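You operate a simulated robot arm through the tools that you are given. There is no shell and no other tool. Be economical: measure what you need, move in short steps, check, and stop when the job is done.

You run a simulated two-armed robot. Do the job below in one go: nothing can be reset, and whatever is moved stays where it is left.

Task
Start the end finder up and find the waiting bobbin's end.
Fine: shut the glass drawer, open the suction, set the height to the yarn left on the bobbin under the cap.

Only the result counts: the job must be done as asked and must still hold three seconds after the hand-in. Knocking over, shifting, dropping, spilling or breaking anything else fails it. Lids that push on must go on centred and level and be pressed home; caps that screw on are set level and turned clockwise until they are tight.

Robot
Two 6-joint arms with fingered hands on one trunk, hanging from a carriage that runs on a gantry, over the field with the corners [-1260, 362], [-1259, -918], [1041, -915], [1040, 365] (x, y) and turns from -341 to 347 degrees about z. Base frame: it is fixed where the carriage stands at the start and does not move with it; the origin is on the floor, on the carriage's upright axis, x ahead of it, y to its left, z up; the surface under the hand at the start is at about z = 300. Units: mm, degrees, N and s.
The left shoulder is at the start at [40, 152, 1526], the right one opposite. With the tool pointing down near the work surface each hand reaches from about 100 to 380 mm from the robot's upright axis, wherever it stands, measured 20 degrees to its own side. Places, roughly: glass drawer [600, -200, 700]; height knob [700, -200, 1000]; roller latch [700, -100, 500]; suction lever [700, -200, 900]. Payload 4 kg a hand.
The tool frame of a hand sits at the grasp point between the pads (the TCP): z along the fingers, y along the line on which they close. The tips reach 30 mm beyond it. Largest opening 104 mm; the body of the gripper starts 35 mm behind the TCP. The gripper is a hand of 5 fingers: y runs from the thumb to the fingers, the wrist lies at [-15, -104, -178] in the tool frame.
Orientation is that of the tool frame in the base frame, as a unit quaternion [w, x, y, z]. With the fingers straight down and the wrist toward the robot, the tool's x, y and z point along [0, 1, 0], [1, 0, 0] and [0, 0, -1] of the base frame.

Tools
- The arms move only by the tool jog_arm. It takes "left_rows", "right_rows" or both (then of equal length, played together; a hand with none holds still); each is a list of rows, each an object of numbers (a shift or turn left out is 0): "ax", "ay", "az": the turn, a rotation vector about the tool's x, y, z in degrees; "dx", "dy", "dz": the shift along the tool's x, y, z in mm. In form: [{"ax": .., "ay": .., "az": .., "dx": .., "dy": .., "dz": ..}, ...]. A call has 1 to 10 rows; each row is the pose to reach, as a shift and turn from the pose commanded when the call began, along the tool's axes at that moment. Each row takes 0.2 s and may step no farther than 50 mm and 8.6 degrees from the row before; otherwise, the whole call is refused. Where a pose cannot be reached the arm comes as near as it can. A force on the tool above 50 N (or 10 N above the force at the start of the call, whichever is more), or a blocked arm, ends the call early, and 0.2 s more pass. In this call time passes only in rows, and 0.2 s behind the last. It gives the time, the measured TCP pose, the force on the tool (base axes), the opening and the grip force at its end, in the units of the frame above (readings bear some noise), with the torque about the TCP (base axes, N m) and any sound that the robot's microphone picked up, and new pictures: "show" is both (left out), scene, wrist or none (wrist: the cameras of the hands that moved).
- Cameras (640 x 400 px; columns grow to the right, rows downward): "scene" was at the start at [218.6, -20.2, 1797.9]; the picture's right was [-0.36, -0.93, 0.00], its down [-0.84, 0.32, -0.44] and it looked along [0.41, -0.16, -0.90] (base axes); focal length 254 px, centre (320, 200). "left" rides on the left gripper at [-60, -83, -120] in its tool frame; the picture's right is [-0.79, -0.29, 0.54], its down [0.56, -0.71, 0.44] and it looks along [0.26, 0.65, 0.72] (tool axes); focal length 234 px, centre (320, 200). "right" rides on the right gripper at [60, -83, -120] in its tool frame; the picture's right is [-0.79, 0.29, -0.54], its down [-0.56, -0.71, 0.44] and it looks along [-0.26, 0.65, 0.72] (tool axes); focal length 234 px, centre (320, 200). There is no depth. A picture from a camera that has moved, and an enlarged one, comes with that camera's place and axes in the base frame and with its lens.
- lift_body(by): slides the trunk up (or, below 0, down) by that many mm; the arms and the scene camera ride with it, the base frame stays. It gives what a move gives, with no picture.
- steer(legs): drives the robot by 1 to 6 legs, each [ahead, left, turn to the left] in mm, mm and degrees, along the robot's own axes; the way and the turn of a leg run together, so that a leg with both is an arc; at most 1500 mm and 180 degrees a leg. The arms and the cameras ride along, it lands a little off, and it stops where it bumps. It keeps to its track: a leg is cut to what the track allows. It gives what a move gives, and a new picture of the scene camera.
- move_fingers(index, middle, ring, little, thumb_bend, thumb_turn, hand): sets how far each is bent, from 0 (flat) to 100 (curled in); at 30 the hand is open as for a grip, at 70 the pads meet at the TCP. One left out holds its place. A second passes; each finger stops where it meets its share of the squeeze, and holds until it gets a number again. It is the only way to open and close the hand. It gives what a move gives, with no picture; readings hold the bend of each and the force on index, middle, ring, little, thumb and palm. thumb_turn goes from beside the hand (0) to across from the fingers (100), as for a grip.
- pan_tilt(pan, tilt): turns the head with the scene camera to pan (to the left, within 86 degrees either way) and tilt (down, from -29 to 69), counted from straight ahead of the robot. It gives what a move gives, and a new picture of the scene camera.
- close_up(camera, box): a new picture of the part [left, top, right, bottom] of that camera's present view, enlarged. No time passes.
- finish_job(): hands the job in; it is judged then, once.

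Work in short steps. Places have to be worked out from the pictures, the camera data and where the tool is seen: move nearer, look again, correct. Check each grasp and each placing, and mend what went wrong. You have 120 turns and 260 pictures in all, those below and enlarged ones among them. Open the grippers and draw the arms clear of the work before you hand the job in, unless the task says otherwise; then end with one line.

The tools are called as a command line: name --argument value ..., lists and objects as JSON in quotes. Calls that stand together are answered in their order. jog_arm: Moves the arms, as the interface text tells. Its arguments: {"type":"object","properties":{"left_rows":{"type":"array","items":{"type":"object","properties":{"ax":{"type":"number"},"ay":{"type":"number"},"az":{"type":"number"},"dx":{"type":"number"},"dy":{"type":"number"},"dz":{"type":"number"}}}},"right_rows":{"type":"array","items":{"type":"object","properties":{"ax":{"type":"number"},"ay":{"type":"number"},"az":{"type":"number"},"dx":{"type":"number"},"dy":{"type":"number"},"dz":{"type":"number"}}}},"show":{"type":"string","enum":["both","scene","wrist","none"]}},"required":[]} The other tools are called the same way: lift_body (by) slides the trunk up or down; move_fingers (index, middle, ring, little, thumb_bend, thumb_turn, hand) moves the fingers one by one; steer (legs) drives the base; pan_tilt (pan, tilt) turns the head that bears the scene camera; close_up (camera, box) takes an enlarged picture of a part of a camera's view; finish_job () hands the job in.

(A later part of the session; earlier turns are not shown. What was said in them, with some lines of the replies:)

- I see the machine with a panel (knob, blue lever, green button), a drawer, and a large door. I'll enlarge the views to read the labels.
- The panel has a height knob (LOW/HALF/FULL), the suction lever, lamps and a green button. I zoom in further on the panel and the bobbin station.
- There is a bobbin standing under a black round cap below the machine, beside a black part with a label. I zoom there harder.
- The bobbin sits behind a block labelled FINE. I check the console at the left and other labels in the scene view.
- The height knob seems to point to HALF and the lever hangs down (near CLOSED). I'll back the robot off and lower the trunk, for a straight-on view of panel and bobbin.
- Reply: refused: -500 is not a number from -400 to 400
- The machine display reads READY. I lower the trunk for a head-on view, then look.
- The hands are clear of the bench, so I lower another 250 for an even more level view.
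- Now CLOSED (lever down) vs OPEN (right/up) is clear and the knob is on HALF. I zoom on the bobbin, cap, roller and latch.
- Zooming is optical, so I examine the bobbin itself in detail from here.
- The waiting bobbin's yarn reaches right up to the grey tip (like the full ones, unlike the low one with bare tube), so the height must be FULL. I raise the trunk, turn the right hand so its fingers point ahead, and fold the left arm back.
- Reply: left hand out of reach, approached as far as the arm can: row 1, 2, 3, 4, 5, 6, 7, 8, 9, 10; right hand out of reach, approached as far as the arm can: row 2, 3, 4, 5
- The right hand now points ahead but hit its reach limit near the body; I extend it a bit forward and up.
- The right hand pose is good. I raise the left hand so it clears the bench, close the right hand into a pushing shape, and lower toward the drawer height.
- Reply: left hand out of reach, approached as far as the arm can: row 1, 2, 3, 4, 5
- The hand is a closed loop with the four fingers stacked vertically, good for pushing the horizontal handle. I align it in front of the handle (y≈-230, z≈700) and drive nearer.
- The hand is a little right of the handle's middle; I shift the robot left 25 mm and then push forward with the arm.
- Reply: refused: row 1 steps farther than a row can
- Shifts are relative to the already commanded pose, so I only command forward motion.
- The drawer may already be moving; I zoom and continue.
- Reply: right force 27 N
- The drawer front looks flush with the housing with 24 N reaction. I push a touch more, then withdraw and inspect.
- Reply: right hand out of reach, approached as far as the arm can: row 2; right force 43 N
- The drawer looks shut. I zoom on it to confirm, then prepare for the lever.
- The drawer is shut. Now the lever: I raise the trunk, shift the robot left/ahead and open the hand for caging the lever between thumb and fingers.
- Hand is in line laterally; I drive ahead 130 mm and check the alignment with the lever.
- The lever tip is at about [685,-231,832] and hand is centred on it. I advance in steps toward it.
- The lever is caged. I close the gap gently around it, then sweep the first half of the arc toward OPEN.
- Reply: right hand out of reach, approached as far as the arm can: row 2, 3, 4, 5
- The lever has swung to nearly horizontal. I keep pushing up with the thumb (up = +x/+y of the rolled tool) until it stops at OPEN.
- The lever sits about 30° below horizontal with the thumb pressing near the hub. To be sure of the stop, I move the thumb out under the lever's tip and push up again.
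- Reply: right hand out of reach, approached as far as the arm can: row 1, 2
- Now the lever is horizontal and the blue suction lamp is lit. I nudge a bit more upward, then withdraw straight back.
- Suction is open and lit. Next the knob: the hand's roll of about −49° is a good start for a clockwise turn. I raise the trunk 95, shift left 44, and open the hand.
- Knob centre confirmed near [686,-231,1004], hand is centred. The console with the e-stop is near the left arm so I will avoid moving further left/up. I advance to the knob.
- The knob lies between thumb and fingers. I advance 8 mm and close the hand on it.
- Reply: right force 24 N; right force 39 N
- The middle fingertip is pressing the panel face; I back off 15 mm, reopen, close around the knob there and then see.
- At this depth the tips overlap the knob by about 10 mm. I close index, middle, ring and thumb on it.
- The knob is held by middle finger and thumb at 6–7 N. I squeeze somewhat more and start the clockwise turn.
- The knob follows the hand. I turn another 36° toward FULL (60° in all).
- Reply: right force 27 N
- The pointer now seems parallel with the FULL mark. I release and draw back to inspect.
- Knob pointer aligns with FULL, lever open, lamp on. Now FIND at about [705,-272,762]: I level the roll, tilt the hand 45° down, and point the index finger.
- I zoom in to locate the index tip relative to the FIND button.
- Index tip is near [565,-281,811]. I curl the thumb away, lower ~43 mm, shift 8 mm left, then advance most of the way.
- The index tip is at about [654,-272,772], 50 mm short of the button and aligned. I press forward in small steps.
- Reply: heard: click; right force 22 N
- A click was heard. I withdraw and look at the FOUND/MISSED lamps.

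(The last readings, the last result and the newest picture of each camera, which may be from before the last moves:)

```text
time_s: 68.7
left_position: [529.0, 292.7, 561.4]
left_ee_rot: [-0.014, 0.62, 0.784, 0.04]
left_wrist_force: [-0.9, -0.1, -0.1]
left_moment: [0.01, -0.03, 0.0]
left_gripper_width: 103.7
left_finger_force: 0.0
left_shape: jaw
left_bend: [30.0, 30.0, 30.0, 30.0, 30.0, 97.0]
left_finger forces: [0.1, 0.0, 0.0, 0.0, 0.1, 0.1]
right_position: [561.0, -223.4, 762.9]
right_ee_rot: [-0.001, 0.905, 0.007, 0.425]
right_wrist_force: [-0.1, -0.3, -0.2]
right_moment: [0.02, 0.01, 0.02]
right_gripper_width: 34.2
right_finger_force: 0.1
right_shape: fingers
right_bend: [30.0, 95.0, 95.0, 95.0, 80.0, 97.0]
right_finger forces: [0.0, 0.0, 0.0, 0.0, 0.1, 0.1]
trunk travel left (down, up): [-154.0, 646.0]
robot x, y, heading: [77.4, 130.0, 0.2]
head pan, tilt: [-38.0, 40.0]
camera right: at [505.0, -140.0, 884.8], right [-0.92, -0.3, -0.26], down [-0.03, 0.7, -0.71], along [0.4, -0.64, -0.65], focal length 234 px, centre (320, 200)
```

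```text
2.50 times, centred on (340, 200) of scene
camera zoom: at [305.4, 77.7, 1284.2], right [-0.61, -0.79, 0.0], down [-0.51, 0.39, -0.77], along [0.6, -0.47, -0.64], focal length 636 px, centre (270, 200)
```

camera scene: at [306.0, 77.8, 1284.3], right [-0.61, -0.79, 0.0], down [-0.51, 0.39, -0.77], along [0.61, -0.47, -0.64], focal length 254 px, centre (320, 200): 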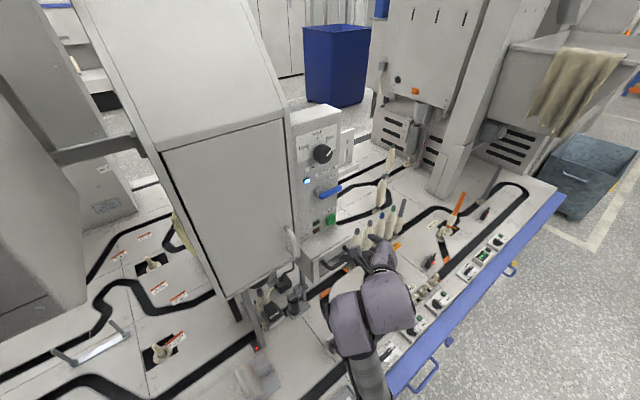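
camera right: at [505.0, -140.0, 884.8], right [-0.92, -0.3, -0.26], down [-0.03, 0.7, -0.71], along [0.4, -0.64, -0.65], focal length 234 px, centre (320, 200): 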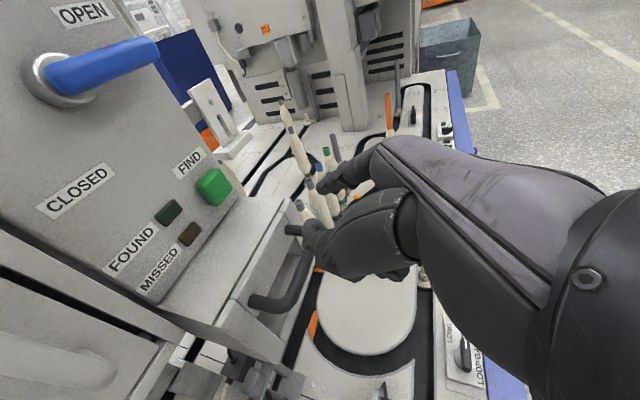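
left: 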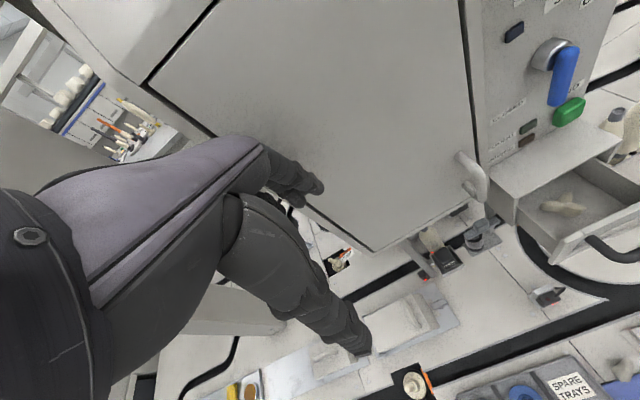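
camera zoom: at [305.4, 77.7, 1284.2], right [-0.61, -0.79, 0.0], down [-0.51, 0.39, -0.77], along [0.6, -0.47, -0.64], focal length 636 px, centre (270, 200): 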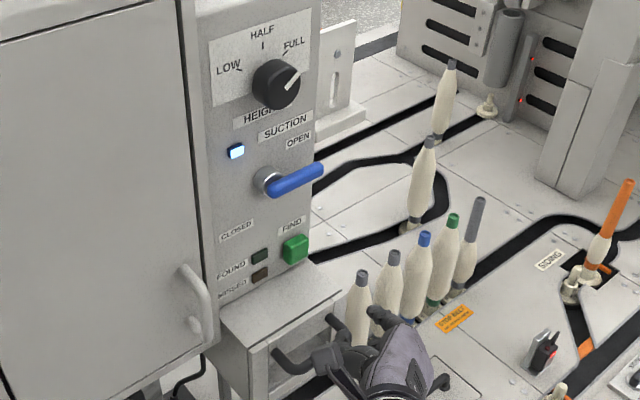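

Neither lamp is lit yet; the cycle may take time or an interlock is missing. I back the robot off and look at the finder area.

steer --legs '[[-350, 0, 0]]'

pan_tilt --pan -30 --tilt 34

close_up --camera "scene" --box '[240, 100, 400, 290]'

```text
time_s: 71.0
left_position: [177.8, 291.9, 560.8]
left_ee_rot: [-0.013, 0.619, 0.785, 0.04]
left_wrist_force: [0.7, 0.4, 0.3]
left_moment: [0.0, -0.03, 0.0]
left_gripper_width: 103.7
left_finger_force: 0.0
left_shape: jaw
left_bend: [30.0, 30.0, 30.0, 30.0, 30.0, 97.0]
left_finger forces: [0.1, 0.0, 0.0, 0.0, 0.0, 0.0]
right_position: [211.1, -223.5, 763.4]
right_ee_rot: [-0.003, 0.906, 0.006, 0.424]
right_wrist_force: [0.6, -0.8, -0.1]
right_moment: [0.0, -0.02, -0.04]
right_gripper_width: 34.7
right_finger_force: 0.0
right_shape: fingers
right_bend: [30.0, 95.0, 95.0, 95.0, 80.0, 97.0]
right_finger forces: [0.0, 0.0, 0.1, 0.0, 0.1, 0.1]
trunk travel left (down, up): [-154.0, 646.0]
robot x, y, heading: [-273.2, 127.3, 0.1]
head pan, tilt: [-38.0, 40.0]
camera scene: at [-44.8, 77.0, 1284.4], right [-0.61, -0.79, 0.0], down [-0.51, 0.39, -0.77], along [0.6, -0.47, -0.64], focal length 254 px, centre (320, 200)
```

scene: 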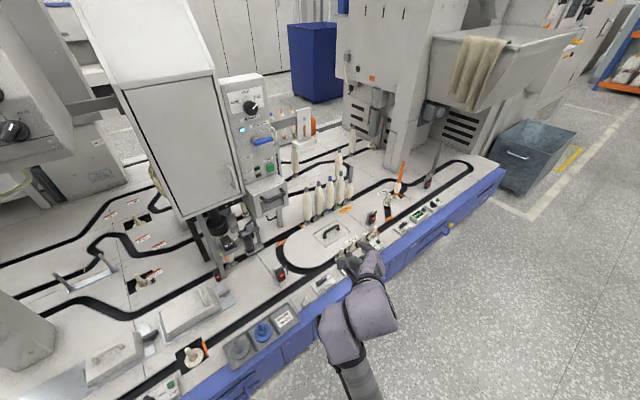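

```text
time_s: 71.7
left_position: [176.9, 293.1, 560.7]
left_ee_rot: [-0.013, 0.619, 0.784, 0.041]
left_wrist_force: [-0.2, 0.8, 0.0]
left_moment: [-0.01, -0.02, 0.01]
left_gripper_width: 103.5
left_finger_force: 0.0
left_shape: jaw
left_bend: [30.0, 30.0, 30.0, 30.0, 30.0, 97.0]
left_finger forces: [0.0, 0.1, 0.0, 0.1, 0.0, 0.0]
right_position: [210.5, -222.8, 763.0]
right_ee_rot: [-0.002, 0.905, 0.006, 0.425]
right_wrist_force: [0.0, 0.3, -0.2]
right_moment: [-0.01, 0.01, 0.03]
right_gripper_width: 34.5
right_finger_force: 0.1
right_shape: fingers
right_bend: [30.0, 95.0, 95.0, 95.0, 80.0, 97.0]
right_finger forces: [0.0, 0.0, 0.0, 0.0, 0.1, 0.1]
trunk travel left (down, up): [-154.0, 646.0]
robot x, y, heading: [-270.1, 129.0, 0.2]
head pan, tilt: [-30.0, 34.0]
camera scene: at [-35.8, 85.1, 1293.3], right [-0.5, -0.87, 0.0], down [-0.49, 0.28, -0.83], along [0.72, -0.41, -0.56], focal length 254 px, centre (320, 200)
```

scene: 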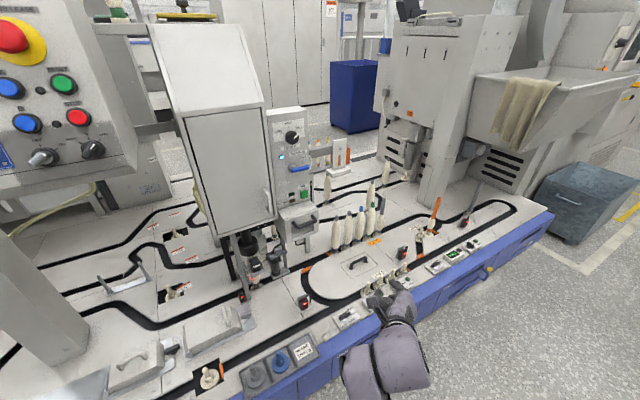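

```text
2.11 times, centred on (320, 195) of scene
camera zoom: at [-35.8, 85.1, 1293.3], right [-0.5, -0.87, 0.0], down [-0.49, 0.28, -0.83], along [0.72, -0.41, -0.56], focal length 536 px, centre (320, 210)
```

zoom: 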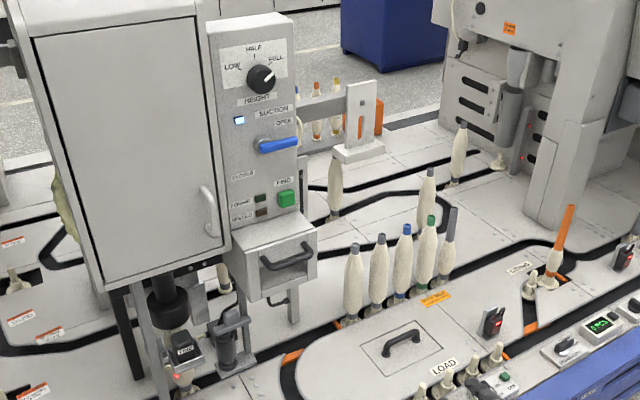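

The cap has come down on the bobbin: the cycle is running. I check again closely.

close_up --camera "scene" --box '[220, 150, 320, 290]'

move_fingers --hand "right" --index 30 --middle 30 --ring 30 --little 30 --thumb_bend 30

move_fingers --hand "left" --index 30

close_up --camera "scene" --box '[220, 150, 320, 290]'

```text
2.86 times, centred on (270, 220) of scene
camera zoom: at [-35.8, 85.1, 1293.3], right [-0.5, -0.87, 0.0], down [-0.49, 0.28, -0.83], along [0.72, -0.41, -0.56], focal length 727 px, centre (463, 143)
```

zoom: 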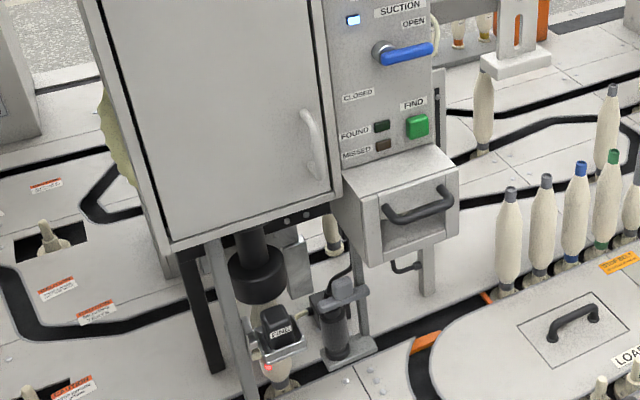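

```text
time_s: 72.7
left_position: [178.4, 291.4, 561.9]
left_ee_rot: [-0.014, 0.619, 0.784, 0.041]
left_wrist_force: [0.2, 0.2, 0.0]
left_moment: [-0.02, 0.0, 0.02]
left_gripper_width: 104.2
left_finger_force: 0.0
left_shape: jaw
left_bend: [30.0, 30.0, 30.0, 30.0, 30.0, 97.0]
left_finger forces: [0.1, 0.0, 0.0, 0.0, 0.1, 0.0]
right_position: [210.2, -223.6, 763.5]
right_ee_rot: [-0.002, 0.905, 0.006, 0.425]
right_wrist_force: [0.7, 0.5, 0.8]
right_moment: [0.0, -0.01, -0.01]
right_gripper_width: 103.2
right_finger_force: 0.1
right_shape: fingers
right_bend: [30.0, 30.0, 30.0, 30.0, 30.0, 97.0]
right_finger forces: [0.1, 0.0, 0.0, 0.1, 0.0, 0.1]
trunk travel left (down, up): [-154.0, 646.0]
robot x, y, heading: [-270.3, 130.8, 0.1]
head pan, tilt: [-30.0, 34.0]
```

```text
time_s: 73.7
left_position: [178.1, 291.5, 560.6]
left_ee_rot: [-0.014, 0.62, 0.784, 0.041]
left_wrist_force: [-0.3, -0.9, 0.3]
left_moment: [-0.01, -0.03, 0.01]
left_gripper_width: 103.1
left_finger_force: 0.1
left_shape: fingers
left_bend: [30.0, 30.0, 30.0, 30.0, 30.0, 97.0]
left_finger forces: [0.0, 0.0, 0.0, 0.0, 0.0, 0.0]
right_position: [210.7, -223.1, 763.7]
right_ee_rot: [-0.001, 0.905, 0.006, 0.425]
right_wrist_force: [-1.2, -0.3, -0.1]
right_moment: [-0.01, 0.02, 0.03]
right_gripper_width: 103.0
right_finger_force: 0.1
right_shape: fingers
right_bend: [30.0, 30.0, 30.0, 30.0, 30.0, 97.0]
right_finger forces: [0.1, 0.0, 0.0, 0.1, 0.0, 0.1]
trunk travel left (down, up): [-154.0, 646.0]
robot x, y, heading: [-276.2, 127.4, -0.2]
head pan, tilt: [-30.0, 34.0]
```

```text
2.86 times, centred on (270, 220) of scene
camera zoom: at [-35.4, 85.1, 1293.4], right [-0.5, -0.87, 0.0], down [-0.48, 0.28, -0.83], along [0.72, -0.41, -0.56], focal length 727 px, centre (463, 143)
```

zoom: 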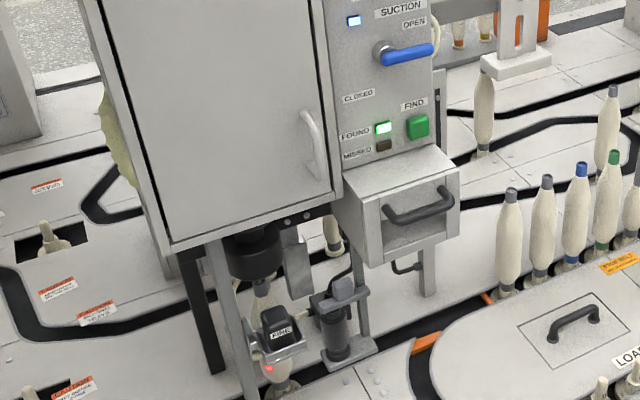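

The FOUND lamp is lit green, the cap has gone back up, and the hands are open and clear. I hand the job in.

finish_job

```text
The job is handed in.
```

The end finder ran and found the waiting bobbin's end: the FOUND lamp is lit, with the drawer shut, the suction open and the height set to FULL. I chose FULL because the yarn on the bobbin under the cap reaches right up to its tip.
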